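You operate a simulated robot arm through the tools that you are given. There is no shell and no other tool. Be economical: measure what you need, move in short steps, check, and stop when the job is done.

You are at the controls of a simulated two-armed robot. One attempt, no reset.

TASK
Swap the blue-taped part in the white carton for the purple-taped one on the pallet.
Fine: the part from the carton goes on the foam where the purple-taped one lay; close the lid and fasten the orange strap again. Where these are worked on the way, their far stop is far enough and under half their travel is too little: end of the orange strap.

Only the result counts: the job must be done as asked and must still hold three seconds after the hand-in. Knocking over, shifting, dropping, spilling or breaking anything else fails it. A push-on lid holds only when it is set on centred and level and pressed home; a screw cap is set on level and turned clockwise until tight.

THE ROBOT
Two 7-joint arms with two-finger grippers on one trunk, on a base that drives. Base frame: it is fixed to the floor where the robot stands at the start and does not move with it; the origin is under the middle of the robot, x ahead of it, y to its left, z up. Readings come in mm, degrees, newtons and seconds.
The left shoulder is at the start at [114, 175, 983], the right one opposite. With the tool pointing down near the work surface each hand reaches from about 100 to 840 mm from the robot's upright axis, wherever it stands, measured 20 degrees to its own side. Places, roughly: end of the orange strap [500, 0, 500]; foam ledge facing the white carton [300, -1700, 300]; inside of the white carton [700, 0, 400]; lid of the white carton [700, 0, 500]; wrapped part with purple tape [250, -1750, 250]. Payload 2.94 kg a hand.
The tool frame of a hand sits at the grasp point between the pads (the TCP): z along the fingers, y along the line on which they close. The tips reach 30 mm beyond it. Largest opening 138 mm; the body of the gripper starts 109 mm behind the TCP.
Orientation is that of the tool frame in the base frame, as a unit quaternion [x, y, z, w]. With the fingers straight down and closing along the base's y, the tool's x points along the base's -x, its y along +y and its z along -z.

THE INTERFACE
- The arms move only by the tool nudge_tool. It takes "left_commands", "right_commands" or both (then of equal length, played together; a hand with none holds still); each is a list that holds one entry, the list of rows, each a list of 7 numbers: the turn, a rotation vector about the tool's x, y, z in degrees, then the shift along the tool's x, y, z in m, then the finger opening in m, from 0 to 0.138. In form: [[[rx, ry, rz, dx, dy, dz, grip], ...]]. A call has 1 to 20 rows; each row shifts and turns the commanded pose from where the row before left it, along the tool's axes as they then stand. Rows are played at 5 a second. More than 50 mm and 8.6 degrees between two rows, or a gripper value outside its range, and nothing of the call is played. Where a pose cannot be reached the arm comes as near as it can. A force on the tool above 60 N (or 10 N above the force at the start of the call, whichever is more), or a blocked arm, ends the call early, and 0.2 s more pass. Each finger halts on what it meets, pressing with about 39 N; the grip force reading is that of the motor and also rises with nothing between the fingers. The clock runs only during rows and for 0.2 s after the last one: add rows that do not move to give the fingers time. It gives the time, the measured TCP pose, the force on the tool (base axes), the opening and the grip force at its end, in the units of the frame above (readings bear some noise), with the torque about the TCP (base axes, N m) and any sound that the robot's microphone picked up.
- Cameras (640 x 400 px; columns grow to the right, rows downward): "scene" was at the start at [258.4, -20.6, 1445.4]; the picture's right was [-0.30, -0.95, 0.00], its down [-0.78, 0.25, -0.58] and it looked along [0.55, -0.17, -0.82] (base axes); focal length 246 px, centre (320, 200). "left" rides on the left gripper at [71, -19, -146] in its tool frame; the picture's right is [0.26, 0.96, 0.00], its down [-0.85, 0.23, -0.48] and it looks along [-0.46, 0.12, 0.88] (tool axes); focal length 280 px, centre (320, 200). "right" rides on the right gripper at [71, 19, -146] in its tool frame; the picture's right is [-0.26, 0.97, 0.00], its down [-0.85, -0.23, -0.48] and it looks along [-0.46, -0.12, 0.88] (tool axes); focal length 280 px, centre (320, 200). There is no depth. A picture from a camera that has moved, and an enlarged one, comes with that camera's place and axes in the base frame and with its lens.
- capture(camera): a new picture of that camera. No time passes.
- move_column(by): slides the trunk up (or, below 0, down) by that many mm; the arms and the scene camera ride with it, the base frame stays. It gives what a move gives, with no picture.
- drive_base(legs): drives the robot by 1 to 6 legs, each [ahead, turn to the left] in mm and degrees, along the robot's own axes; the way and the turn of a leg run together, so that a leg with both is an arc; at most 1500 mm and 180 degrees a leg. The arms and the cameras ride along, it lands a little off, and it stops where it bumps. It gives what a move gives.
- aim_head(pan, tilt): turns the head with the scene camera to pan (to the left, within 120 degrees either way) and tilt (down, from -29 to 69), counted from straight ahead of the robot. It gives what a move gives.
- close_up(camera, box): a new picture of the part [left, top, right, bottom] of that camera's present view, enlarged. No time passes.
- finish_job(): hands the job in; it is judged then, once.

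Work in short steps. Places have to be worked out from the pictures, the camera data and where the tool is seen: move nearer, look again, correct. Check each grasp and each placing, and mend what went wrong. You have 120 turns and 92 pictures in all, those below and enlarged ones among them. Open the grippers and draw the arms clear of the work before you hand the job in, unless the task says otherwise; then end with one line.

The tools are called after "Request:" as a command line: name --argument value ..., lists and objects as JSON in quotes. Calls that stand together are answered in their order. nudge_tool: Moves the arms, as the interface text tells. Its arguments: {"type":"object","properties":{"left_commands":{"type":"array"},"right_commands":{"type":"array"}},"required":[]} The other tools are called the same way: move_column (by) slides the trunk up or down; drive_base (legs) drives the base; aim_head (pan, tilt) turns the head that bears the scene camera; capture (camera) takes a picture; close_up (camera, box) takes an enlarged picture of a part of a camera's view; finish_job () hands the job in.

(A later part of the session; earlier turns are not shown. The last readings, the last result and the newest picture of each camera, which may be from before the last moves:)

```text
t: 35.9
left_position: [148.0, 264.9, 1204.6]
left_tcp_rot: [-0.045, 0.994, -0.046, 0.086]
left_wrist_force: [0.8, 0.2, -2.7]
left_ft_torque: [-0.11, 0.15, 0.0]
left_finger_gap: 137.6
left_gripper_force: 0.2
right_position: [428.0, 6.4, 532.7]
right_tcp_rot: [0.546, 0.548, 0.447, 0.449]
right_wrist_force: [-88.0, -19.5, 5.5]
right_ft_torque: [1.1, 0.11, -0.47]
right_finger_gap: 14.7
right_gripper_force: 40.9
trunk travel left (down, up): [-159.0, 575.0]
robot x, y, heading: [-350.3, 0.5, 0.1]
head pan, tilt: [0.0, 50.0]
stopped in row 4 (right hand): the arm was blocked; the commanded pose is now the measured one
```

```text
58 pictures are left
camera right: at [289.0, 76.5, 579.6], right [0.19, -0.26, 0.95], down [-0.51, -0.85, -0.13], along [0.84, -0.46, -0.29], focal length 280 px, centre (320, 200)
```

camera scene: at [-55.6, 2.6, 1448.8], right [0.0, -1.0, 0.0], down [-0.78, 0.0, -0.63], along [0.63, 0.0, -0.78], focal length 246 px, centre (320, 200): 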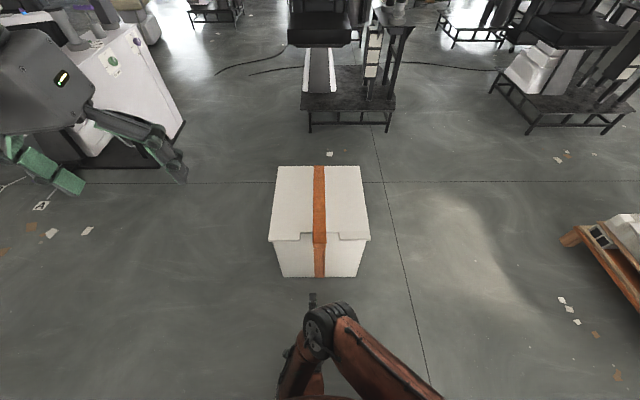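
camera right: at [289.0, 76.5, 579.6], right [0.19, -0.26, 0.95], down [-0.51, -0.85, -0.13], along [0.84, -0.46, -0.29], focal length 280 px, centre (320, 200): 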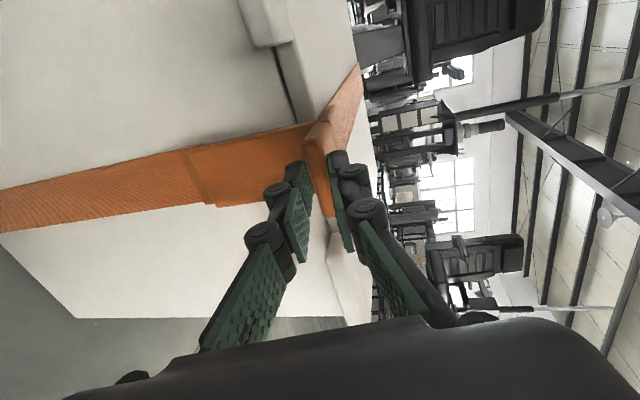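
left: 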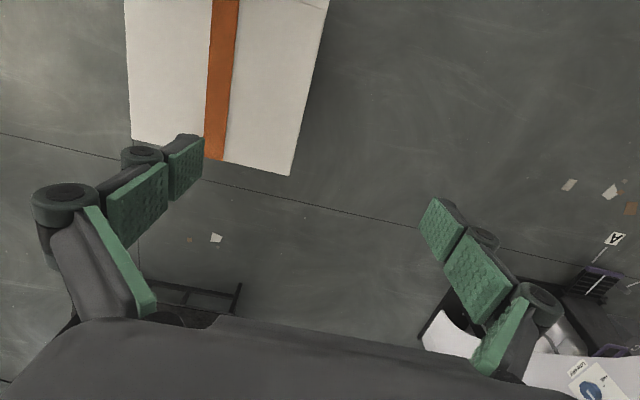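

Request:
close_up --camera "right" --box '[170, 60, 390, 260]'

Request:
close_up --camera "scene" --box '[265, 215, 375, 285]'

```text
2.00 times, centred on (280, 160) of right
camera zoom: at [289.0, 76.5, 579.6], right [0.19, -0.26, 0.95], down [-0.51, -0.85, -0.13], along [0.84, -0.46, -0.29], focal length 561 px, centre (400, 280)
```

zoom: 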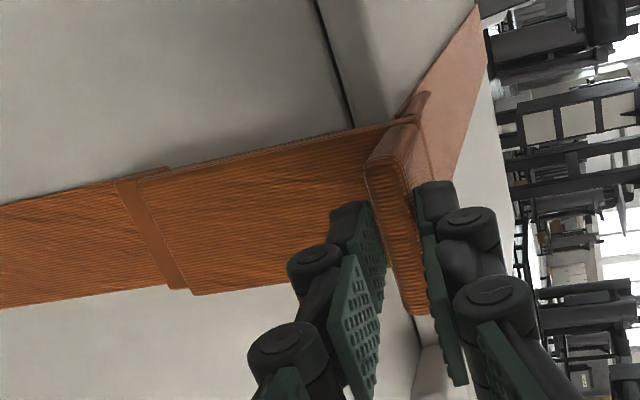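

```text
5.71 times, centred on (320, 250) of scene
camera zoom: at [52.8, 3.2, 1435.7], right [0.0, -1.0, 0.0], down [-0.82, 0.0, -0.57], along [0.57, 0.0, -0.82], focal length 1404 px, centre (320, -86)
```

zoom: 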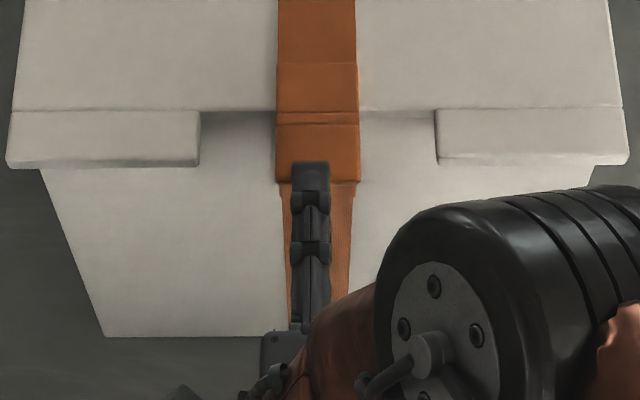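

The fingers just slipped along the lip; the lip itself has not turned. I re-level, regrip and test an outward pull more carefully, comparing close-ups.

Request:
nudge_tool --right_commands '[[[0, 0, 0, 0, 0, 0, 0.05], [-5.7, 0, 0, 0, 0, 0, 0.05], [-5.7, 0, 0, 0, 0, 0, 0.05], [0, 0, 0, 0, -0.01, 0.014, 0.05], [0, 0, 0, 0, 0, 0, 0], [0, 0, 0, 0, 0, 0, 0], [0, 0, 0, 0, 0, 0, 0], [0, 0, 0, 0, 0, 0, 0]]]'

Request:
close_up --camera "right" --box '[150, 60, 370, 260]'

Request:
nudge_tool --right_commands '[[[0, 0, 0, 0, 0, -0.005, 0], [0, 0, 0, 0, 0, -0.005, 0], [0, 0, 0, 0, 0, -0.005, 0], [0, 0, 0, 0, 0, -0.005, 0], [0, 0, 0, 0, 0, 0, 0]]]'

Request:
close_up --camera "right" --box '[150, 60, 370, 260]'

```text
t: 36.2
left_position: [130.1, 269.7, 1169.9]
left_tcp_rot: [-0.042, 0.993, -0.053, 0.093]
left_wrist_force: [3.9, 4.4, -5.3]
left_ft_torque: [-0.51, 0.42, -0.11]
left_finger_gap: 137.6
left_gripper_force: 0.0
right_position: [444.5, 13.9, 570.2]
right_tcp_rot: [0.548, 0.53, 0.467, 0.447]
right_wrist_force: [-30.1, -26.7, -65.7]
right_ft_torque: [-2.35, 1.74, -0.55]
right_finger_gap: 95.4
right_gripper_force: 35.8
trunk travel left (down, up): [-159.0, 575.0]
robot x, y, heading: [-332.9, -2.8, -0.4]
head pan, tilt: [0.0, 50.0]
stopped in row 1 (left hand): the arm was blocked; the commanded pose is now the measured one
```

```text
2.00 times, centred on (260, 160) of right
camera zoom: at [303.9, 82.0, 614.6], right [0.16, -0.3, 0.94], down [-0.51, -0.84, -0.18], along [0.85, -0.45, -0.28], focal length 561 px, centre (440, 280)
```

zoom: 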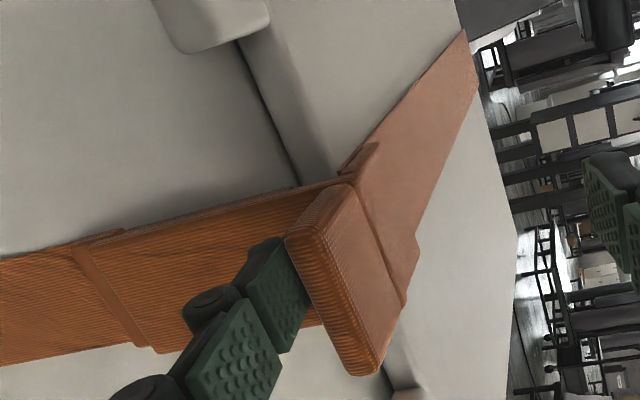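

```text
t: 36.5
left_position: [118.2, 226.9, 1152.6]
left_tcp_rot: [-0.023, 0.988, -0.084, 0.125]
left_wrist_force: [1.9, 1.3, -0.6]
left_ft_torque: [-0.13, 0.26, -0.04]
left_finger_gap: 137.6
left_gripper_force: 0.0
right_position: [433.0, 1.2, 650.1]
right_tcp_rot: [0.542, 0.486, 0.508, 0.46]
right_wrist_force: [2.3, 0.5, -0.6]
right_ft_torque: [-0.04, -0.13, -0.07]
right_finger_gap: 68.3
right_gripper_force: 1.0
trunk travel left (down, up): [-159.0, 575.0]
robot x, y, heading: [-320.2, -11.2, -6.7]
head pan, tilt: [0.0, 50.0]
stopped in row 1 (right hand): the force on the tool passed its limit at 101 N (the readings are from after the stop); the commanded pose is now the measured one
```

```text
2.00 times, centred on (260, 160) of right
camera zoom: at [290.6, 69.8, 684.6], right [0.05, -0.36, 0.93], down [-0.5, -0.82, -0.29], along [0.87, -0.45, -0.23], focal length 561 px, centre (440, 280)
```

zoom: 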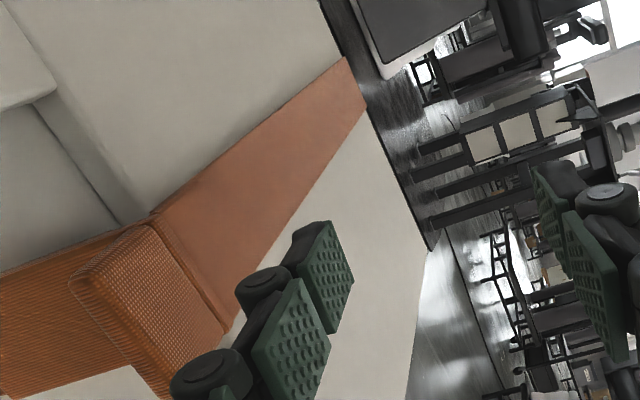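

The released strain threw the arm upward, but it shows the truth: only the lip turned up about the bead at the lid edge (its woven underside now faces me). I look at the whole scene.

Request:
capture --camera "scene"

Request:
capture --camera "right"

```text
53 pictures are left
camera scene: at [155.2, -58.7, 1422.7], right [-0.12, -0.99, 0.0], down [-0.85, 0.1, -0.52], along [0.52, -0.06, -0.85], focal length 246 px, centre (320, 200)
```

scene: 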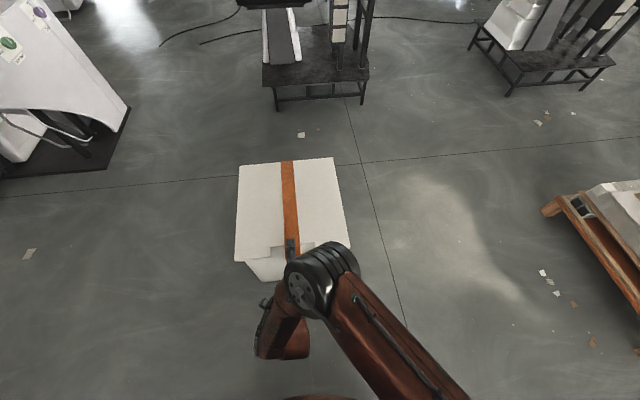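

```text
52 pictures are left
camera right: at [290.6, 69.8, 684.6], right [0.05, -0.36, 0.93], down [-0.5, -0.82, -0.29], along [0.87, -0.45, -0.23], focal length 280 px, centre (320, 200)
```

right: 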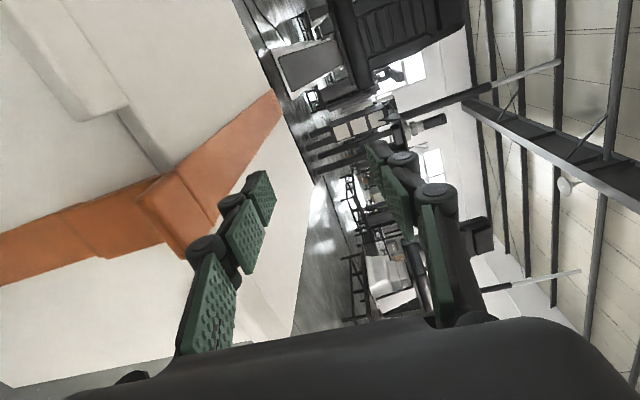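

The trunk leans forward from that release. I let it settle with the arms still, and read again.

Request:
nudge_tool --right_commands '[[[0, 0, 0, 0, 0, 0, 0.06], [0, 0, 0, 0, 0, 0, 0.06], [0, 0, 0, 0, 0, 0, 0.06], [0, 0, 0, 0, 0, 0, 0.06], [0, 0, 0, 0, 0, 0, 0.06], [0, 0, 0, 0, 0, 0, 0.06]]]'

Request:
close_up --camera "scene" --box '[200, 140, 380, 300]'

```text
t: 36.8
left_position: [24.8, 229.1, 1174.8]
left_tcp_rot: [-0.051, 0.963, -0.145, 0.22]
left_wrist_force: [1.6, 1.8, -1.0]
left_ft_torque: [-0.25, 0.12, -0.18]
left_finger_gap: 137.9
left_gripper_force: 0.1
right_position: [338.1, 41.7, 729.6]
right_tcp_rot: [0.485, 0.484, 0.544, 0.484]
right_wrist_force: [3.5, -1.4, -0.6]
right_ft_torque: [0.01, -0.06, 0.22]
right_finger_gap: 60.1
right_gripper_force: 0.0
trunk travel left (down, up): [-159.0, 575.0]
robot x, y, heading: [-303.6, -9.2, -9.1]
head pan, tilt: [0.0, 50.0]
stopped in row 1 (left hand): the arm was blocked; the commanded pose is now the measured one
```

```text
2.50 times, centred on (290, 220) of scene
camera zoom: at [67.2, -57.8, 1441.2], right [-0.16, -0.99, 0.01], down [-0.8, 0.13, -0.58], along [0.57, -0.1, -0.81], focal length 614 px, centre (395, 150)
```

zoom: 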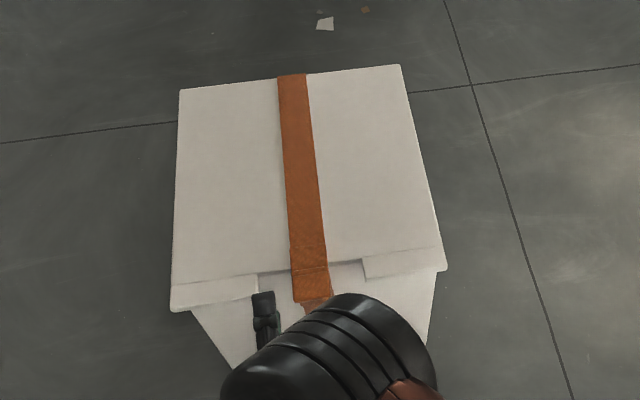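

Still settling (left arm reported blocked). I let a bit more time pass and reread.

Request:
nudge_tool --left_commands '[[[0, 0, 0, 0, 0, 0, 0.138], [0, 0, 0, 0, 0, 0, 0.138], [0, 0, 0, 0, 0, 0, 0.138]]]' --right_commands '[[[0, 0, 0, 0, 0, 0, 0.06], [0, 0, 0, 0, 0, 0, 0.06], [0, 0, 0, 0, 0, 0, 0.06]]]'

Request:
nudge_tool --left_commands '[[[0, 0, 0, 0, 0, 0, 0.138], [0, 0, 0, 0, 0, 0, 0.138], [0, 0, 0, 0, 0, 0, 0.138], [0, 0, 0, 0, 0, 0, 0.138], [0, 0, 0, 0, 0, 0, 0.138]]]' --right_commands '[[[0, 0, 0, 0, 0, 0, 0.06], [0, 0, 0, 0, 0, 0, 0.06], [0, 0, 0, 0, 0, 0, 0.06], [0, 0, 0, 0, 0, 0, 0.06], [0, 0, 0, 0, 0, 0, 0.06]]]'

Request:
capture --camera "right"

```text
t: 37.2
left_position: [-104.7, 228.7, 1196.9]
left_tcp_rot: [-0.058, 0.947, -0.154, 0.277]
left_wrist_force: [-1.1, -0.6, 7.3]
left_ft_torque: [0.28, 0.48, 0.05]
left_finger_gap: 137.9
left_gripper_force: 0.1
right_position: [252.0, 28.5, 789.6]
right_tcp_rot: [0.453, 0.447, 0.567, 0.522]
right_wrist_force: [1.7, 1.1, 0.9]
right_ft_torque: [-0.02, -0.01, -0.15]
right_finger_gap: 59.9
right_gripper_force: 0.1
trunk travel left (down, up): [-159.0, 575.0]
robot x, y, heading: [-304.2, -11.6, -9.1]
head pan, tilt: [0.0, 50.0]
stopped in row 1 (left hand): the arm was blocked; the commanded pose is now the measured one
```

```text
t: 38.2
left_position: [-102.7, 228.3, 1207.6]
left_tcp_rot: [-0.086, 0.941, -0.185, 0.272]
left_wrist_force: [-3.1, 0.1, 0.0]
left_ft_torque: [-0.05, -0.23, 0.01]
left_finger_gap: 138.0
left_gripper_force: 0.0
right_position: [237.5, 34.8, 787.4]
right_tcp_rot: [0.448, 0.453, 0.567, 0.522]
right_wrist_force: [-1.2, 0.6, 2.5]
right_ft_torque: [0.05, 0.28, -0.12]
right_finger_gap: 60.5
right_gripper_force: 0.1
trunk travel left (down, up): [-159.0, 575.0]
robot x, y, heading: [-304.3, -9.5, -8.7]
head pan, tilt: [0.0, 50.0]
stopped in row 5 (left hand): the arm was blocked; the commanded pose is now the measured one
```

```text
50 pictures are left
camera right: at [87.9, 98.7, 781.0], right [-0.17, -0.3, 0.94], down [-0.38, -0.86, -0.34], along [0.91, -0.41, 0.03], focal length 280 px, centre (320, 200)
```

right: 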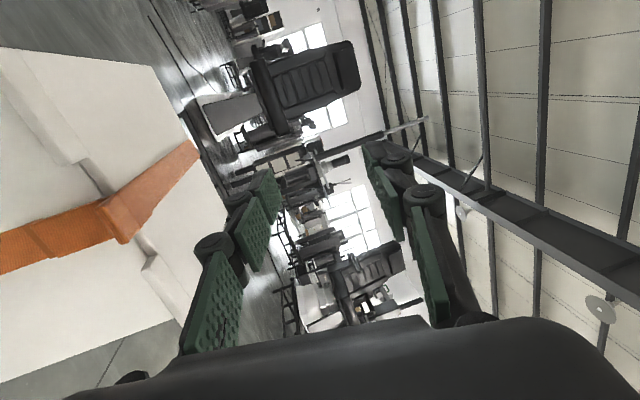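

The left arm is folded against the trunk, which keeps blocking. I bring the left hand forward and back to a tool-down attitude.

Request:
nudge_tool --left_commands '[[[0, 0, 0, -0.033, -0.0085, 0.0245, 0.138], [0, 0, 0, -0.033, -0.0085, 0.0245, 0.138], [0, 0, 0, -0.033, -0.0085, 0.0245, 0.138], [0, 0, 0, -0.033, -0.0085, 0.0245, 0.138], [0, 0, 0, -0.033, -0.0085, 0.0245, 0.138], [0, 0, 0, -0.033, -0.0085, 0.0245, 0.138], [-3.6, 5.3, 1.7, 0, 0, 0, 0.138], [-3.6, 5.3, 1.7, 0, 0, 0, 0.138], [-3.6, 5.3, 1.7, 0, 0, 0, 0.138], [-3.6, 5.3, 1.7, 0, 0, 0, 0.138], [-3.6, 5.3, 1.7, 0, 0, 0, 0.138], [-3.6, 5.3, 1.7, 0, 0, 0, 0.138], [0, 0, 0, 0, 0, 0, 0.138]]]'

Request:
capture --camera "scene"

```text
t: 41.0
left_position: [175.6, 177.2, 1175.9]
left_tcp_rot: [0.009, 1.0, 0.017, -0.008]
left_wrist_force: [-0.2, 0.4, -0.1]
left_ft_torque: [0.0, -0.02, -0.01]
left_finger_gap: 138.2
left_gripper_force: 0.1
left hand out of reach, approached as far as the arm can: row 12
right_position: [261.5, 28.4, 775.5]
right_tcp_rot: [0.456, 0.45, 0.563, 0.522]
right_wrist_force: [-0.5, 0.3, -0.7]
right_ft_torque: [0.0, 0.04, -0.01]
right_finger_gap: 60.3
right_gripper_force: 0.0
trunk travel left (down, up): [-159.0, 575.0]
robot x, y, heading: [-301.2, -6.9, -8.8]
head pan, tilt: [0.0, 50.0]
```

```text
49 pictures are left
camera scene: at [-40.8, -49.3, 1451.7], right [-0.16, -0.99, 0.0], down [-0.76, 0.12, -0.64], along [0.63, -0.1, -0.77], focal length 246 px, centre (320, 200)
```

scene: 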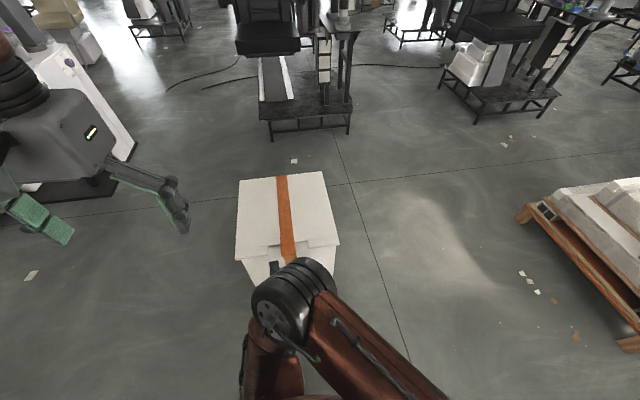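

All settled and the carton has not shifted. I turn the base back square, then look at the lip.

Request:
drive_base --legs '[[0, 8.8]]'

Request:
close_up --camera "right" --box '[60, 100, 280, 280]'

```text
t: 42.0
left_position: [139.3, 250.5, 1177.2]
left_tcp_rot: [-0.07, 0.997, 0.016, -0.01]
left_wrist_force: [-0.6, 1.5, 1.4]
left_ft_torque: [-0.13, -0.12, 0.0]
left_finger_gap: 138.0
left_gripper_force: 0.0
right_position: [248.2, 117.5, 776.5]
right_tcp_rot: [0.418, 0.485, 0.603, 0.476]
right_wrist_force: [-0.7, -0.6, -0.4]
right_ft_torque: [0.0, -0.04, 0.09]
right_finger_gap: 60.1
right_gripper_force: 0.0
trunk travel left (down, up): [-159.0, 575.0]
robot x, y, heading: [-304.7, -13.4, -0.1]
head pan, tilt: [0.0, 50.0]
```

```text
2.22 times, centred on (170, 190) of right
camera zoom: at [91.0, 157.4, 770.9], right [-0.11, -0.33, 0.94], down [-0.25, -0.9, -0.35], along [0.96, -0.28, 0.02], focal length 623 px, centre (653, 222)
```

zoom: 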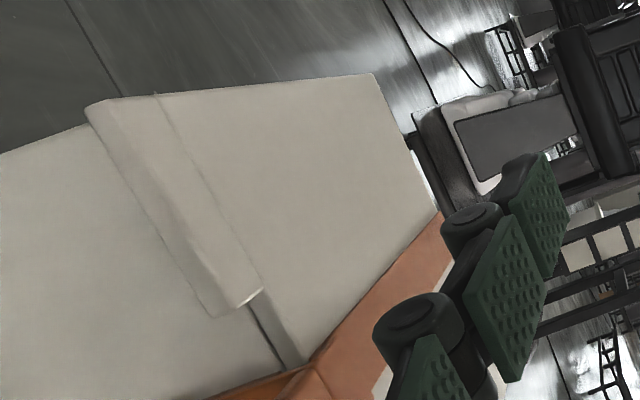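

I turn the right hand back to the 45° forward-down attitude with closed fingers, ahead of the strap, for a clear view.

Request:
nudge_tool --right_commands '[[[4.0, 2.56, -6.22, 0, 0, 0, 0], [4.0, 2.56, -6.22, 0, 0, 0, 0], [4.0, 2.56, -6.22, 0, 0, 0, 0], [4.0, 2.56, -6.22, 0, 0, 0, 0], [4.0, 2.56, -6.22, 0, 0, 0, 0], [4.0, 2.56, -6.22, 0, 0, 0, 0], [4.0, 2.56, -6.22, 0, 0, 0, 0], [4.0, 2.56, -6.22, 0, 0, 0, 0], [4.0, 2.56, -6.22, 0, 0, 0, 0], [4.0, 2.56, -6.22, 0, 0, 0, 0], [4.0, 2.56, -6.22, 0, 0, 0, 0], [4.0, 2.56, -6.22, 0, 0, 0, 0], [4.0, 2.56, -6.22, 0, 0, 0, 0], [0, 0, 0, 0.0043, -0.028, 0.0226, 0], [0, 0, 0, 0.0043, -0.028, 0.0226, 0], [0, 0, 0, 0.0043, -0.028, 0.0226, 0], [0, 0, 0, 0.0043, -0.028, 0.0226, 0], [0, 0, 0, 0, 0, 0, 0]]]'

Request:
capture --camera "right"

```text
t: 45.9
left_position: [141.0, 249.3, 1177.4]
left_tcp_rot: [-0.071, 0.997, 0.016, -0.01]
left_wrist_force: [0.0, 0.1, 0.0]
left_ft_torque: [-0.01, -0.05, -0.01]
left_finger_gap: 138.1
left_gripper_force: 0.1
right_position: [298.8, 5.2, 700.8]
right_tcp_rot: [0.001, 0.924, 0.0, 0.383]
right_wrist_force: [-0.4, 0.6, -0.8]
right_ft_torque: [-0.04, 0.03, 0.02]
right_finger_gap: 0.0
right_gripper_force: 27.5
trunk travel left (down, up): [-159.0, 575.0]
robot x, y, heading: [-304.8, -8.2, -0.1]
head pan, tilt: [0.0, 50.0]
```

```text
47 pictures are left
camera right: at [146.6, 23.5, 753.3], right [0.19, 0.96, 0.19], down [0.26, -0.23, 0.94], along [0.95, -0.13, -0.3], focal length 280 px, centre (320, 200)
```

right: 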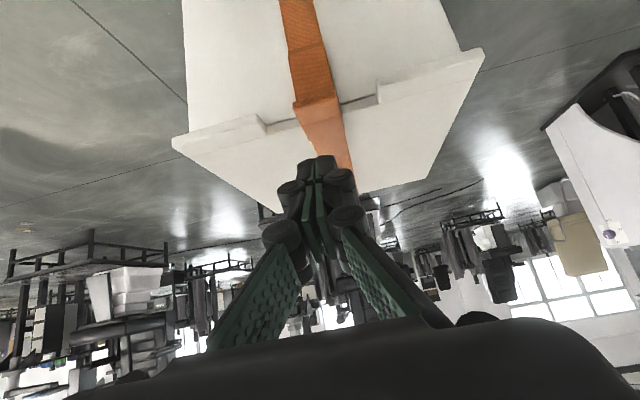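

Request:
close_up --camera "right" --box '[250, 50, 390, 160]'

```text
3.64 times, centred on (320, 105) of right
camera zoom: at [146.6, 23.5, 753.3], right [0.19, 0.96, 0.19], down [0.26, -0.23, 0.94], along [0.95, -0.13, -0.3], focal length 1020 px, centre (320, 546)
```

zoom: 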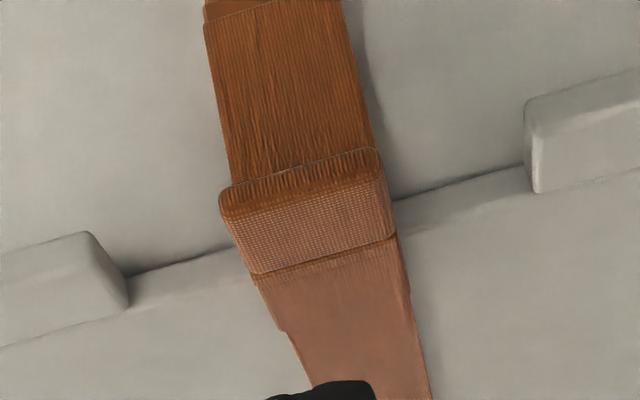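

The lip in fact sits unchanged, so lifting is wrong; the first outward pull, which seemed to give, is the likely way. I straddle the lip with the hand at 45° and squeeze its sides, so that it can pivot between the pads.

Request:
nudge_tool --right_commands '[[[0, 0, 0, 0.001, 0, 0, 0.1], [0, 0, 0, 0.001, 0, 0.0387, 0.1], [0, 0, 0, 0.001, 0, 0.0387, 0.1], [0, 0, 0, 0.001, 0, 0.0387, 0.1], [0, 0, 0, 0.001, 0, 0.0387, 0.1], [0, 0, 0, 0.001, 0, 0.0387, 0.1], [0, 0, 0, 0.001, 0, 0.0387, 0.1], [0, 0, 0, 0, 0, 0, 0], [0, 0, 0, 0, 0, 0, 0], [0, 0, 0, 0, 0, 0, 0], [0, 0, 0, 0, 0, 0, 0]]]'

Request:
capture --camera "right"

```text
t: 48.2
left_position: [141.1, 248.6, 1177.3]
left_tcp_rot: [-0.07, 0.997, 0.017, -0.011]
left_wrist_force: [0.4, -1.1, -0.4]
left_ft_torque: [0.01, 0.01, -0.03]
left_finger_gap: 138.0
left_gripper_force: 0.1
right_position: [461.2, 1.9, 531.5]
right_tcp_rot: [0.001, 0.924, 0.0, 0.383]
right_wrist_force: [-1.2, -10.9, 3.2]
right_ft_torque: [-0.44, -0.02, -0.25]
right_finger_gap: 59.3
right_gripper_force: 41.0
trunk travel left (down, up): [-159.0, 575.0]
robot x, y, heading: [-302.8, -9.5, -0.1]
head pan, tilt: [0.0, 50.0]
```

```text
45 pictures are left
camera right: at [309.3, 21.5, 583.2], right [0.19, 0.96, 0.19], down [0.26, -0.23, 0.94], along [0.95, -0.13, -0.29], focal length 280 px, centre (320, 200)
```

right: 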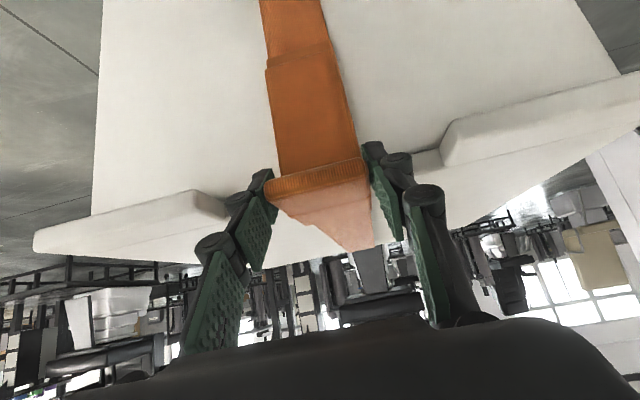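

Gripped across its 59 mm width. I pull slowly outward.

Request:
nudge_tool --right_commands '[[[0, 0, 0, 0.0035, 0.003, -0.0035, 0], [0, 0, 0, 0.004, 0, -0.0033, 0], [0, 0, 0, 0.004, 0, -0.0033, 0], [0, 0, 0, 0.004, 0, -0.003, 0], [0, 0, 0, 0.004, 0, -0.003, 0], [0, 0, 0, 0, 0, 0, 0]]]'

Request:
capture --camera "right"

```text
t: 49.6
left_position: [145.2, 246.0, 1176.9]
left_tcp_rot: [-0.07, 0.997, 0.017, -0.011]
left_wrist_force: [1.0, 0.2, 0.4]
left_ft_torque: [0.01, -0.04, -0.02]
left_finger_gap: 138.0
left_gripper_force: 0.1
right_position: [439.8, 2.0, 525.7]
right_tcp_rot: [0.004, 0.924, -0.003, 0.383]
right_wrist_force: [14.4, -29.9, -7.3]
right_ft_torque: [-0.02, -1.49, 1.23]
right_finger_gap: 58.9
right_gripper_force: 44.4
trunk travel left (down, up): [-159.0, 575.0]
robot x, y, heading: [-302.6, -8.7, 0.1]
head pan, tilt: [0.0, 50.0]
```

```text
44 pictures are left
camera right: at [286.7, 22.0, 578.7], right [0.19, 0.96, 0.18], down [0.26, -0.23, 0.94], along [0.95, -0.13, -0.3], focal length 280 px, centre (320, 200)
```

right: 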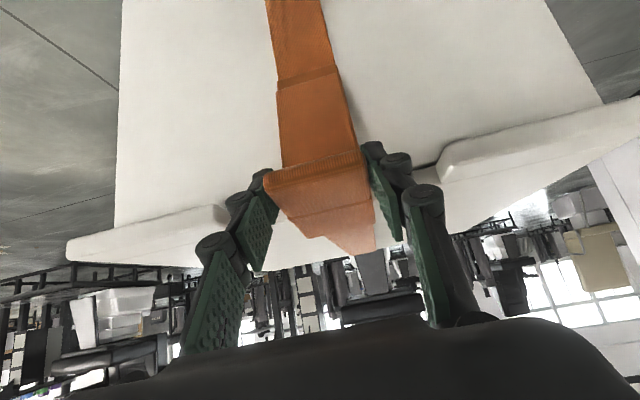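

The lip follows the hand and the panel tips outward about its lower edge. I continue along that arc and ease the sideways load.

Request:
nudge_tool --right_commands '[[[0, 0, 0, 0.0062, 0.003, -0.0026, 0], [0, 0, 0, 0.0062, 0.003, -0.0026, 0], [0, 0, 0, 0.0066, 0, -0.0016, 0], [0, 0, 0, 0.0066, 0, -0.0016, 0], [0, 0, 0, 0.0064, 0, -0.0014, 0], [0, 0, 0, 0.0064, 0, -0.0014, 0], [0, 0, 0, 0.0071, 0, -0.0007, 0], [0, 0, 0, 0.0071, 0, -0.0007, 0], [0, 0, 0, 0.0067, 0, 0.0004, 0], [0, 0, 0, 0.0067, 0, 0.0004, 0], [0, 0, 0, 0.0067, 0, 0.001, 0], [0, 0, 0, 0.0067, 0, 0.001, 0], [0, 0, 0, 0, 0, 0, 0]]]'

Request:
capture --camera "right"

```text
t: 52.5
left_position: [159.9, 253.7, 1153.4]
left_tcp_rot: [-0.08, 0.995, 0.025, -0.045]
left_wrist_force: [-0.3, -0.2, 0.0]
left_ft_torque: [0.03, -0.03, 0.0]
left_finger_gap: 137.7
left_gripper_force: 0.0
right_position: [385.0, 1.6, 481.2]
right_tcp_rot: [0.01, 0.921, -0.008, 0.389]
right_wrist_force: [26.4, -47.4, -2.1]
right_ft_torque: [-0.43, -1.76, 1.05]
right_finger_gap: 59.0
right_gripper_force: 44.5
trunk travel left (down, up): [-159.0, 575.0]
robot x, y, heading: [-305.8, -11.3, -0.2]
head pan, tilt: [0.0, 50.0]
```

```text
43 pictures are left
camera right: at [231.4, 23.9, 530.0], right [0.21, 0.96, 0.18], down [0.25, -0.23, 0.94], along [0.95, -0.15, -0.28], focal length 280 px, centre (320, 200)
```

right: 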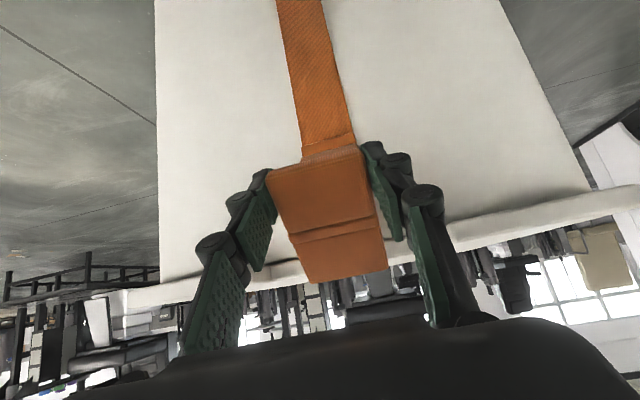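

Confirmed: the strap end swings outward about its lower edge, now about 45° open. I relieve the sideways load the other way and carry on down to past horizontal.

Request:
nudge_tool --right_commands '[[[0, 0, 0, 0, -0.006, 0, 0], [0, 0, 0, 0.0081, -0.003, 0.0018, 0], [0, 0, 0, 0.0081, 0, 0.0018, 0], [0, 0, 0, 0.0099, 0, 0.0035, 0], [0, 0, 0, 0.0099, 0, 0.0035, 0], [0, 0, 0, 0.0095, 0, 0.0053, 0], [0, 0, 0, 0.0095, 0, 0.0053, 0], [0, 0, 0, 0.0085, 0, 0.007, 0], [0, 0, 0, 0.0085, 0, 0.007, 0], [0, 0, 0, 0.007, 0, 0.0085, 0], [0, 0, 0, 0.007, 0, 0.0085, 0], [0, 0, 0, 0, 0, 0, 0]]]'

Request:
capture --camera "right"

```text
t: 52.8
left_position: [142.0, 269.2, 1121.2]
left_tcp_rot: [-0.105, 0.989, 0.025, -0.098]
left_wrist_force: [1.0, 1.7, -1.7]
left_ft_torque: [-0.2, 0.15, 0.09]
left_finger_gap: 137.4
left_gripper_force: 0.2
right_position: [375.8, 1.4, 503.9]
right_tcp_rot: [0.01, 0.911, -0.008, 0.411]
right_wrist_force: [-3.7, -15.9, 19.8]
right_ft_torque: [-0.63, -1.66, 1.09]
right_finger_gap: 60.2
right_gripper_force: 45.9
trunk travel left (down, up): [-159.0, 575.0]
robot x, y, heading: [-302.7, -12.1, -0.3]
head pan, tilt: [0.0, 50.0]
stopped in row 1 (right hand): the arm was blocked; the commanded pose is now the measured one
```

```text
42 pictures are left
camera right: at [219.8, 24.7, 545.8], right [0.2, 0.96, 0.19], down [0.2, -0.23, 0.95], along [0.96, -0.15, -0.24], focal length 280 px, centre (320, 200)
```

right: 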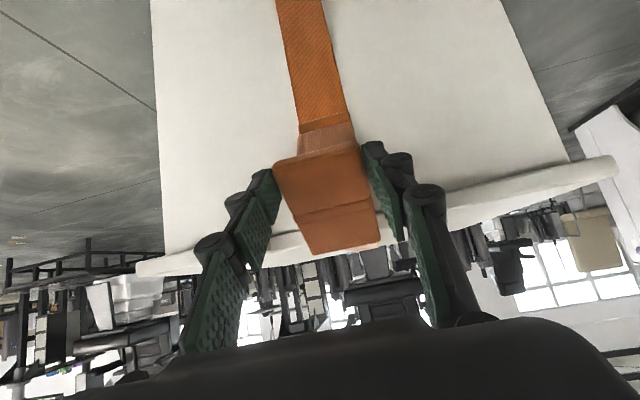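

Another block from trunk compliance; the load is small now. I hold a moment to settle before going on.

Request:
nudge_tool --right_commands '[[[0, 0, 0, 0, 0, 0, 0], [0, 0, 0, 0, 0, 0, 0], [0, 0, 0, 0, 0, 0, 0], [0, 0, 0, 0, 0, 0, 0]]]'

```text
t: 53.1
left_position: [88.5, 279.9, 1089.2]
left_tcp_rot: [-0.116, 0.985, 0.027, -0.128]
left_wrist_force: [0.1, 2.8, -1.2]
left_ft_torque: [-0.3, 0.04, 0.08]
left_finger_gap: 137.7
left_gripper_force: 0.0
right_position: [344.6, 16.0, 536.3]
right_tcp_rot: [0.014, 0.901, 0.027, 0.433]
right_wrist_force: [1.0, 0.8, 0.3]
right_ft_torque: [-0.04, 0.11, -0.11]
right_finger_gap: 0.0
right_gripper_force: 27.8
trunk travel left (down, up): [-159.0, 575.0]
robot x, y, heading: [-298.9, -9.1, -0.4]
head pan, tilt: [0.0, 50.0]
stopped in row 1 (left hand): the arm was blocked; the commanded pose is now the measured one
```

The lip slipped free. I settle both arms and move the left hand to a roomier place, then look at the strap.

Request:
nudge_tool --left_commands '[[[0, 0, 0, 0, 0, 0, 0.138], [0, 0, 0, 0, 0, 0, 0.138]]]' --right_commands '[[[0, 0, 0, 0, 0, 0, 0], [0, 0, 0, 0, 0, 0, 0]]]'

Request:
nudge_tool --left_commands '[[[0, 2.5, 0, -0.02, 0.02, -0.01, 0.138], [0, 2.5, 0, -0.03, 0.02, -0.01, 0.138], [0, 2.5, 0, -0.03, 0.02, -0.01, 0.138], [0, 2.5, 0, -0.03, 0.01, -0.01, 0.138], [0, 2.5, 0, -0.03, 0, -0.01, 0.138], [0, 2, 0, -0.03, 0, -0.01, 0.138], [0, 0, 0, 0, 0, 0, 0.138]]]'

Request:
capture --camera "right"

```text
t: 53.4
left_position: [33.6, 289.5, 1078.7]
left_tcp_rot: [-0.171, 0.984, 0.028, -0.044]
left_wrist_force: [1.3, 2.1, 0.8]
left_ft_torque: [-0.24, 0.16, 0.05]
left_finger_gap: 138.1
left_gripper_force: 0.1
right_position: [276.6, 28.3, 581.1]
right_tcp_rot: [-0.001, 0.885, 0.058, 0.461]
right_wrist_force: [1.1, 0.3, 0.1]
right_ft_torque: [-0.02, 0.06, -0.07]
right_finger_gap: 0.2
right_gripper_force: 28.8
trunk travel left (down, up): [-159.0, 575.0]
robot x, y, heading: [-302.0, -10.3, -0.4]
head pan, tilt: [0.0, 50.0]
stopped in row 1 (left hand): the arm was blocked; the commanded pose is now the measured one
```

```text
t: 53.8
left_position: [-55.1, 287.5, 1090.4]
left_tcp_rot: [-0.2, 0.98, 0.018, 0.006]
left_wrist_force: [-4.6, 0.3, 1.5]
left_ft_torque: [-0.17, -0.63, -0.12]
left_finger_gap: 138.0
left_gripper_force: 0.0
left hand out of reach, approached as far as the arm can: row 1
right_position: [219.4, 23.7, 625.1]
right_tcp_rot: [0.0, 0.857, 0.048, 0.514]
right_wrist_force: [-2.1, 1.0, -3.1]
right_ft_torque: [-0.11, -0.34, -0.18]
right_finger_gap: 0.0
right_gripper_force: 28.4
trunk travel left (down, up): [-159.0, 575.0]
robot x, y, heading: [-301.4, -9.7, -0.1]
head pan, tilt: [0.0, 50.0]
stopped in row 1 (left hand): the arm was blocked; the commanded pose is now the measured one
```

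```text
41 pictures are left
camera right: at [57.6, 33.8, 633.2], right [0.08, 0.95, 0.31], down [-0.01, -0.31, 0.95], along [1.0, -0.07, -0.02], focal length 280 px, centre (320, 200)
```

right: 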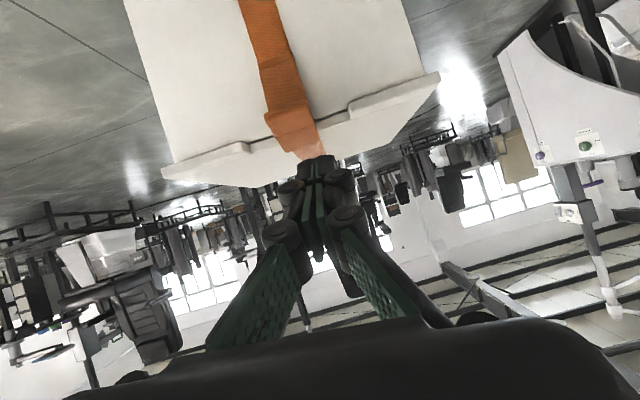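

The strap seems to have swung back, and the trunk is still rocking. I let it settle with the left hand drawn to a free pose.

Request:
nudge_tool --left_commands '[[[0, 0, 0, 0, 0, 0, 0.138], [0, 0, 0, 0, 0, 0, 0.138], [0, 0, 0, 0, 0, 0, 0.138], [0, 0, 0, 0, 0, 0, 0.138]]]'

Request:
nudge_tool --left_commands '[[[0, 0, 0, -0.04, 0, -0.01, 0.138], [0, 0, 0, -0.04, 0, -0.01, 0.138], [0, 0, 0, -0.04, 0, -0.01, 0.138], [0, 0, 0, -0.04, 0, -0.01, 0.138], [0, 0, 0, -0.04, 0, -0.01, 0.138], [0, 0, 0, -0.04, 0, -0.01, 0.138], [0, 0, 0, -0.04, 0, 0, 0.138], [0, 0, 0, 0, 0, 0, 0.138]]]'

Request:
close_up --camera "right" --box '[200, 60, 400, 200]'

```text
t: 54.8
left_position: [-31.6, 281.4, 1089.9]
left_tcp_rot: [-0.174, 0.984, 0.028, -0.026]
left_wrist_force: [1.4, -0.3, -0.9]
left_ft_torque: [0.04, 0.2, -0.02]
left_finger_gap: 138.2
left_gripper_force: 0.0
right_position: [248.7, 19.9, 606.2]
right_tcp_rot: [0.006, 0.868, 0.045, 0.495]
right_wrist_force: [0.9, -0.4, -1.4]
right_ft_torque: [0.03, -0.09, 0.02]
right_finger_gap: 0.3
right_gripper_force: 28.1
trunk travel left (down, up): [-159.0, 575.0]
robot x, y, heading: [-302.4, -11.5, 0.3]
head pan, tilt: [0.0, 50.0]
```

```text
t: 56.6
left_position: [237.1, 352.8, 1120.6]
left_tcp_rot: [-0.168, 0.985, 0.031, -0.026]
left_wrist_force: [-0.7, 0.4, 0.1]
left_ft_torque: [0.0, -0.05, 0.01]
left_finger_gap: 137.8
left_gripper_force: 0.0
left hand out of reach, approached as far as the arm can: row 1, 2
right_position: [249.5, 20.8, 606.7]
right_tcp_rot: [0.005, 0.867, 0.046, 0.496]
right_wrist_force: [0.5, -0.2, 0.6]
right_ft_torque: [0.0, 0.02, 0.0]
right_finger_gap: 0.0
right_gripper_force: 28.5
trunk travel left (down, up): [-159.0, 575.0]
robot x, y, heading: [-302.6, -10.2, -0.2]
head pan, tilt: [0.0, 50.0]
```

```text
2.86 times, centred on (300, 130) of right
camera zoom: at [86.5, 32.3, 620.4], right [0.1, 0.95, 0.31], down [0.03, -0.31, 0.95], along [0.99, -0.08, -0.06], focal length 801 px, centre (377, 400)
```

zoom: 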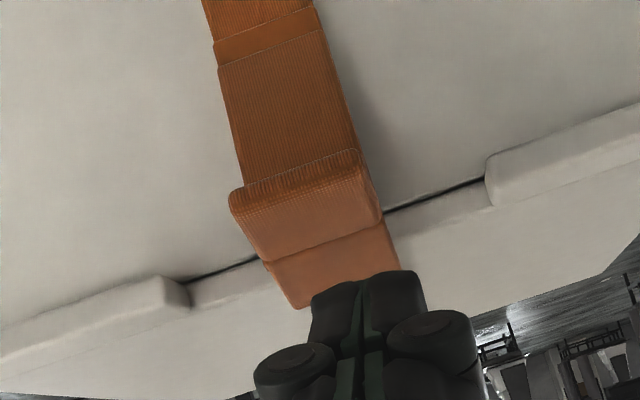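

Computing the lip's edge from this view, the strap end is still about 25° open and holds there. Instead of gripping, I'll push it open from behind: tool straight down, raised, and base forward 150 mm first.

Request:
nudge_tool --right_commands '[[[0.7, 7.45, 0, 0, 0, 0, 0], [0.7, 7.45, 0, 0, 0, 0, 0], [0.7, 7.45, 0, 0, 0, 0, 0], [0.7, 7.45, 0, 0, 0, 0, 0], [0.7, 7.45, 0, 0, 0, 0, 0], [0.7, 7.45, 0, 0, 0, 0, 0], [0.7, 7.45, 0, 0, 0, 0, 0], [0.7, 7.45, 0, 0, 0, 0, 0], [0, 0, 0, -0.03, 0, -0.035, 0], [0, 0, 0, -0.03, 0, -0.035, 0], [0, 0, 0, 0, 0, 0, 0]]]'

Request:
drive_base --legs '[[75, 0], [75, 0]]'

Request:
capture --camera "right"

```text
t: 59.0
left_position: [237.1, 353.6, 1120.5]
left_tcp_rot: [-0.169, 0.985, 0.031, -0.027]
left_wrist_force: [-0.6, -0.8, -0.2]
left_ft_torque: [0.0, 0.01, 0.0]
left_finger_gap: 138.0
left_gripper_force: 0.0
right_position: [309.1, 19.2, 678.3]
right_tcp_rot: [0.005, 1.0, 0.001, -0.002]
right_wrist_force: [-0.7, -0.3, 1.1]
right_ft_torque: [-0.01, -0.02, 0.04]
right_finger_gap: 0.0
right_gripper_force: 28.6
trunk travel left (down, up): [-159.0, 575.0]
robot x, y, heading: [-303.9, -12.7, 0.2]
head pan, tilt: [0.0, 50.0]
```

```text
t: 60.6
left_position: [289.6, 340.7, 1102.6]
left_tcp_rot: [-0.191, 0.981, -0.036, -0.007]
left_wrist_force: [0.9, 1.7, -1.0]
left_ft_torque: [-0.18, -0.02, 0.01]
left_finger_gap: 138.0
left_gripper_force: 0.1
right_position: [418.0, 10.9, 726.0]
right_tcp_rot: [0.023, 0.997, 0.003, 0.069]
right_wrist_force: [0.5, 1.2, 0.2]
right_ft_torque: [-0.07, 0.03, -0.02]
right_finger_gap: 0.3
right_gripper_force: 27.8
trunk travel left (down, up): [-159.0, 575.0]
robot x, y, heading: [-176.4, -13.9, -0.1]
head pan, tilt: [0.0, 50.0]
stopped in leg 2: the robot was blocked; the commanded pose is now the measured one
```

```text
39 pictures are left
camera right: at [329.0, 32.6, 861.5], right [0.3, 0.95, 0.04], down [0.76, -0.27, 0.59], along [0.57, -0.14, -0.81], focal length 280 px, centre (320, 200)
```

right: 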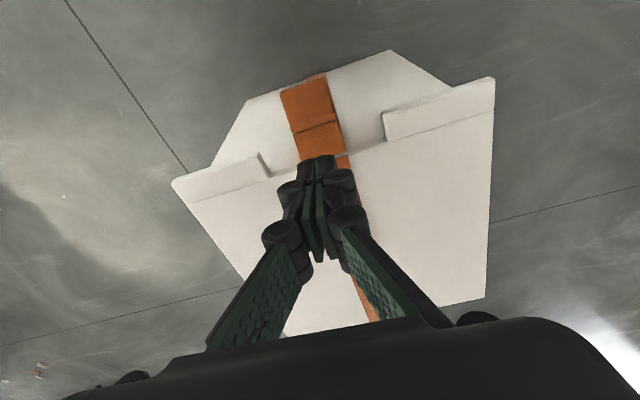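

The strap end's edge is at x≈408, its inner end over the lid edge at about (498, 5, 527). I set the closed fingertips behind it, just above the lid at x≈540.

Request:
nudge_tool --right_commands '[[[0, 0, 0, 0, 0, 0, 0], [0.3, 7.9, -2.6, 0, 0, 0, 0], [0, 0, 0, -0.0305, -0.002, 0.0215, 0], [0, 0, 0, -0.0305, -0.002, 0.0215, 0], [0, 0, 0, -0.0305, -0.002, 0.0215, 0], [0, 0, 0, -0.0305, -0.002, 0.0215, 0], [0, 0, 0, 0, 0, 0.0327, 0], [0, 0, 0, 0, 0, 0.0327, 0], [0, 0, 0, 0, 0, 0.0327, 0], [0, 0, 0, 0, 0, 0, 0]]]'

Request:
capture --camera "right"

```text
t: 60.9
left_position: [205.3, 330.1, 1095.0]
left_tcp_rot: [-0.211, 0.975, -0.066, -0.01]
left_wrist_force: [1.3, 1.5, -1.2]
left_ft_torque: [-0.18, 0.14, -0.04]
left_finger_gap: 137.8
left_gripper_force: 0.0
right_position: [360.3, 8.0, 766.4]
right_tcp_rot: [0.016, 0.992, 0.005, 0.123]
right_wrist_force: [-0.5, 0.6, -0.6]
right_ft_torque: [-0.08, -0.02, -0.04]
right_finger_gap: 0.0
right_gripper_force: 28.0
trunk travel left (down, up): [-159.0, 575.0]
robot x, y, heading: [-177.2, -15.7, -0.4]
head pan, tilt: [0.0, 50.0]
stopped in row 1 (left hand): the arm was blocked; the commanded pose is now the measured one
```

```text
38 pictures are left
camera right: at [257.6, 28.9, 890.7], right [0.28, 0.96, 0.08], down [0.7, -0.26, 0.67], along [0.66, -0.14, -0.74], focal length 280 px, centre (320, 200)
```

right: 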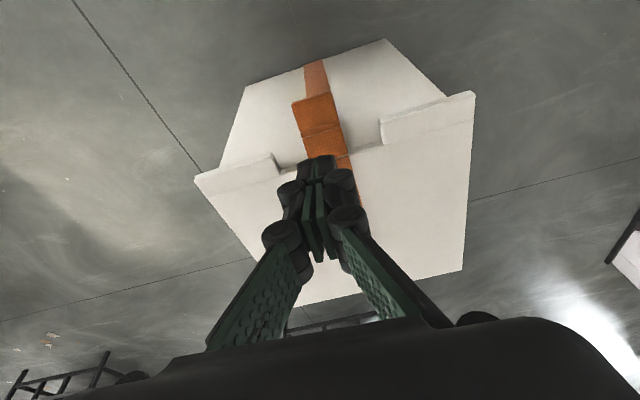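

The trunk was still swinging from the drive. I wait for it to settle before any move.

Request:
nudge_tool --left_commands '[[[0, 0, 0, 0, 0, 0, 0.138], [0, 0, 0, 0, 0, 0, 0.138], [0, 0, 0, 0, 0, 0, 0.138]]]'

Request:
nudge_tool --left_commands '[[[0, 0, 0, 0, 0, 0, 0.138], [0, 0, 0, 0, 0, 0, 0.138], [0, 0, 0, 0, 0, 0, 0.138], [0, 0, 0, 0, 0, 0, 0.138]]]'

Request:
nudge_tool --left_commands '[[[0, 0, 0, 0, 0, 0, 0.138], [0, 0, 0, 0, 0, 0, 0.138], [0, 0, 0, 0, 0, 0, 0.138], [0, 0, 0, 0, 0, 0, 0.138]]]'

```text
t: 61.2
left_position: [132.8, 327.3, 1114.1]
left_tcp_rot: [-0.212, 0.974, -0.079, 0.021]
left_wrist_force: [-2.6, 2.1, 2.2]
left_ft_torque: [-0.18, -0.27, 0.04]
left_finger_gap: 137.8
left_gripper_force: 0.0
right_position: [295.3, 9.3, 794.0]
right_tcp_rot: [0.013, 0.988, 0.007, 0.153]
right_wrist_force: [-1.5, 2.2, 2.3]
right_ft_torque: [-0.23, -0.18, -0.04]
right_finger_gap: 0.1
right_gripper_force: 28.8
trunk travel left (down, up): [-159.0, 575.0]
robot x, y, heading: [-177.4, -12.6, 0.4]
head pan, tilt: [0.0, 50.0]
stopped in row 1 (right hand): the arm was blocked; the commanded pose is now the measured one
```

```text
t: 62.2
left_position: [161.1, 327.8, 1111.8]
left_tcp_rot: [-0.209, 0.975, -0.07, 0.017]
left_wrist_force: [1.5, -0.3, 0.6]
left_ft_torque: [-0.02, 0.16, -0.06]
left_finger_gap: 137.9
left_gripper_force: 0.0
right_position: [319.1, 8.3, 779.3]
right_tcp_rot: [0.018, 0.99, 0.007, 0.137]
right_wrist_force: [0.9, 0.8, -0.8]
right_ft_torque: [0.03, 0.14, 0.0]
right_finger_gap: 0.1
right_gripper_force: 28.6
trunk travel left (down, up): [-159.0, 575.0]
robot x, y, heading: [-177.5, -14.5, 0.2]
head pan, tilt: [0.0, 50.0]
```

```text
t: 63.2
left_position: [165.9, 327.8, 1110.1]
left_tcp_rot: [-0.208, 0.976, -0.068, 0.018]
left_wrist_force: [-0.4, -0.2, -1.0]
left_ft_torque: [0.0, 0.04, -0.01]
left_finger_gap: 137.9
left_gripper_force: 0.0
right_position: [322.1, 7.3, 776.7]
right_tcp_rot: [0.017, 0.991, 0.006, 0.134]
right_wrist_force: [-0.4, 0.1, -0.2]
right_ft_torque: [0.0, 0.01, -0.02]
right_finger_gap: 0.0
right_gripper_force: 28.2
trunk travel left (down, up): [-159.0, 575.0]
robot x, y, heading: [-178.8, -11.2, 0.3]
head pan, tilt: [0.0, 50.0]
```

Settled. I straighten the tool and move the closed fingertips behind the strap end.

Request:
nudge_tool --right_commands '[[[0, 7.7, -1, 0, 0, 0, 0], [0, 7.7, -1, 0, 0, 0, 0], [0, 0, 0, -0.0363, -0.0007, 0.0225, 0], [0, 0, 0, -0.0363, -0.0007, 0.0225, 0], [0, 0, 0, -0.0363, -0.0007, 0.0225, 0], [0, 0, 0, -0.0363, -0.0007, 0.0225, 0], [0, 0, 0, -0.0363, -0.0007, 0.0225, 0], [0, 0, 0, -0.0363, -0.0007, 0.0225, 0], [0, 0, 0, 0, 0, 0.0325, 0], [0, 0, 0, 0, 0, 0.0325, 0], [0, 0, 0, 0, 0, 0.0325, 0], [0, 0, 0, 0, 0, 0, 0]]]'

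```text
t: 65.8
left_position: [163.9, 328.4, 1111.4]
left_tcp_rot: [-0.207, 0.976, -0.068, 0.018]
left_wrist_force: [0.1, 0.5, -0.1]
left_ft_torque: [0.0, 0.01, 0.0]
left_finger_gap: 138.1
left_gripper_force: 0.1
right_position: [538.2, 6.7, 546.3]
right_tcp_rot: [-0.001, 1.0, 0.008, 0.001]
right_wrist_force: [-2.0, -2.5, 11.3]
right_ft_torque: [-0.12, 0.11, 0.04]
right_finger_gap: 5.9
right_gripper_force: 29.1
trunk travel left (down, up): [-159.0, 575.0]
robot x, y, heading: [-178.6, -12.6, -0.1]
head pan, tilt: [0.0, 50.0]
```

The tips touch the strap on the lid at z≈516. I lift 6 mm, push the strap end outward, then dip behind it past the lid edge and keep pushing.

Request:
nudge_tool --right_commands '[[[0, 0, 0, 0, 0, -0.006, 0], [0, 0, 0, 0.013, 0, 0, 0], [0, 0, 0, 0.013, 0, 0, 0], [0, 0, 0, 0.013, 0, 0, 0], [0, 0, 0, 0.013, 0, 0, 0], [0, 0, 0, 0.013, 0, 0, 0], [0, 0, 0, 0, 0, 0, 0]]]'

Request:
capture --camera "right"

```text
t: 67.5
left_position: [165.3, 328.9, 1110.8]
left_tcp_rot: [-0.207, 0.976, -0.068, 0.018]
left_wrist_force: [0.3, 0.5, -0.3]
left_ft_torque: [-0.01, 0.01, 0.03]
left_finger_gap: 137.9
left_gripper_force: 0.1
right_position: [474.0, 6.8, 550.1]
right_tcp_rot: [-0.001, 1.0, 0.007, 0.001]
right_wrist_force: [-0.2, 0.2, 0.3]
right_ft_torque: [0.0, 0.0, -0.01]
right_finger_gap: 0.0
right_gripper_force: 28.2
trunk travel left (down, up): [-159.0, 575.0]
robot x, y, heading: [-180.5, -11.9, 0.1]
head pan, tilt: [0.0, 50.0]
```

```text
37 pictures are left
camera right: at [403.4, 23.8, 695.6], right [0.26, 0.97, 0.01], down [0.85, -0.24, 0.47], along [0.46, -0.11, -0.88], focal length 280 px, centre (320, 200)
```

right: 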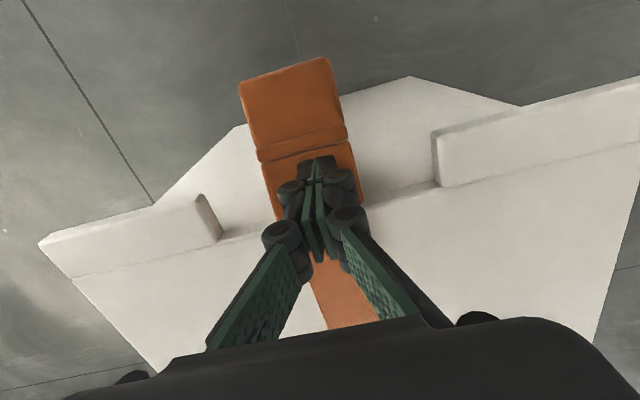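

The fingertips slid over the top of the strap end. Instead I'll press down on it from above near its outer end (x≈415), which turns it further outward.

Request:
nudge_tool --right_commands '[[[0, 0, 0, 0, 0, -0.03, 0], [0, 0, 0, 0.03, 0, 0, 0], [0, 0, 0, 0.029, 0, 0, 0], [0, 0, 0, 0, 0, 0.01, 0], [0, 0, 0, 0, 0, 0.01, 0], [0, 0, 0, 0, 0, 0.01, 0], [0, 0, 0, 0, 0, 0.01, 0], [0, 0, 0, 0, 0, 0.01, 0], [0, 0, 0, 0, 0, 0.01, 0], [0, 0, 0, 0, 0, 0.01, 0], [0, 0, 0, 0, 0, 0.01, 0], [0, 0, 0, 0, 0, 0.01, 0], [0, 0, 0, 0, 0, 0.01, 0], [0, 0, 0, 0, 0, 0, 0]]]'

Request:
capture --camera "right"

```text
t: 69.2
left_position: [162.9, 327.2, 1112.3]
left_tcp_rot: [-0.206, 0.976, -0.069, 0.02]
left_wrist_force: [1.1, 0.1, -0.1]
left_ft_torque: [0.02, 0.06, -0.01]
left_finger_gap: 137.8
left_gripper_force: 0.1
right_position: [407.7, 7.0, 539.0]
right_tcp_rot: [-0.001, 1.0, 0.006, -0.007]
right_wrist_force: [-25.4, -12.8, 35.0]
right_ft_torque: [-0.43, 0.26, -0.13]
right_finger_gap: 6.0
right_gripper_force: 28.6
trunk travel left (down, up): [-159.0, 575.0]
robot x, y, heading: [-178.2, -10.6, 0.0]
head pan, tilt: [0.0, 50.0]
stopped in row 8 (right hand): the force on the tool passed its limit at 75 N (the readings are from after the stop); the commanded pose is now the measured one
```

```text
36 pictures are left
camera right: at [339.9, 23.2, 685.7], right [0.26, 0.97, 0.01], down [0.86, -0.23, 0.46], along [0.45, -0.11, -0.89], focal length 280 px, centre (320, 200)
```

right: 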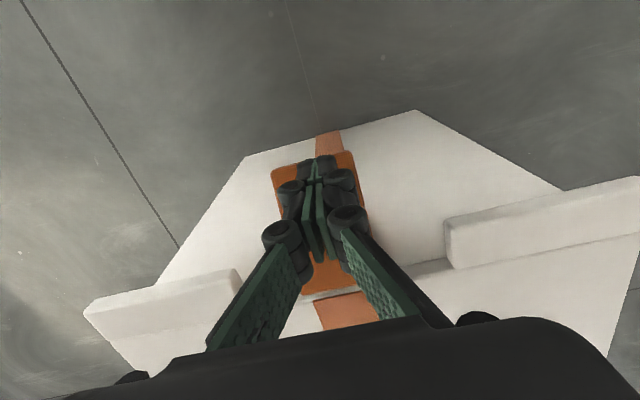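

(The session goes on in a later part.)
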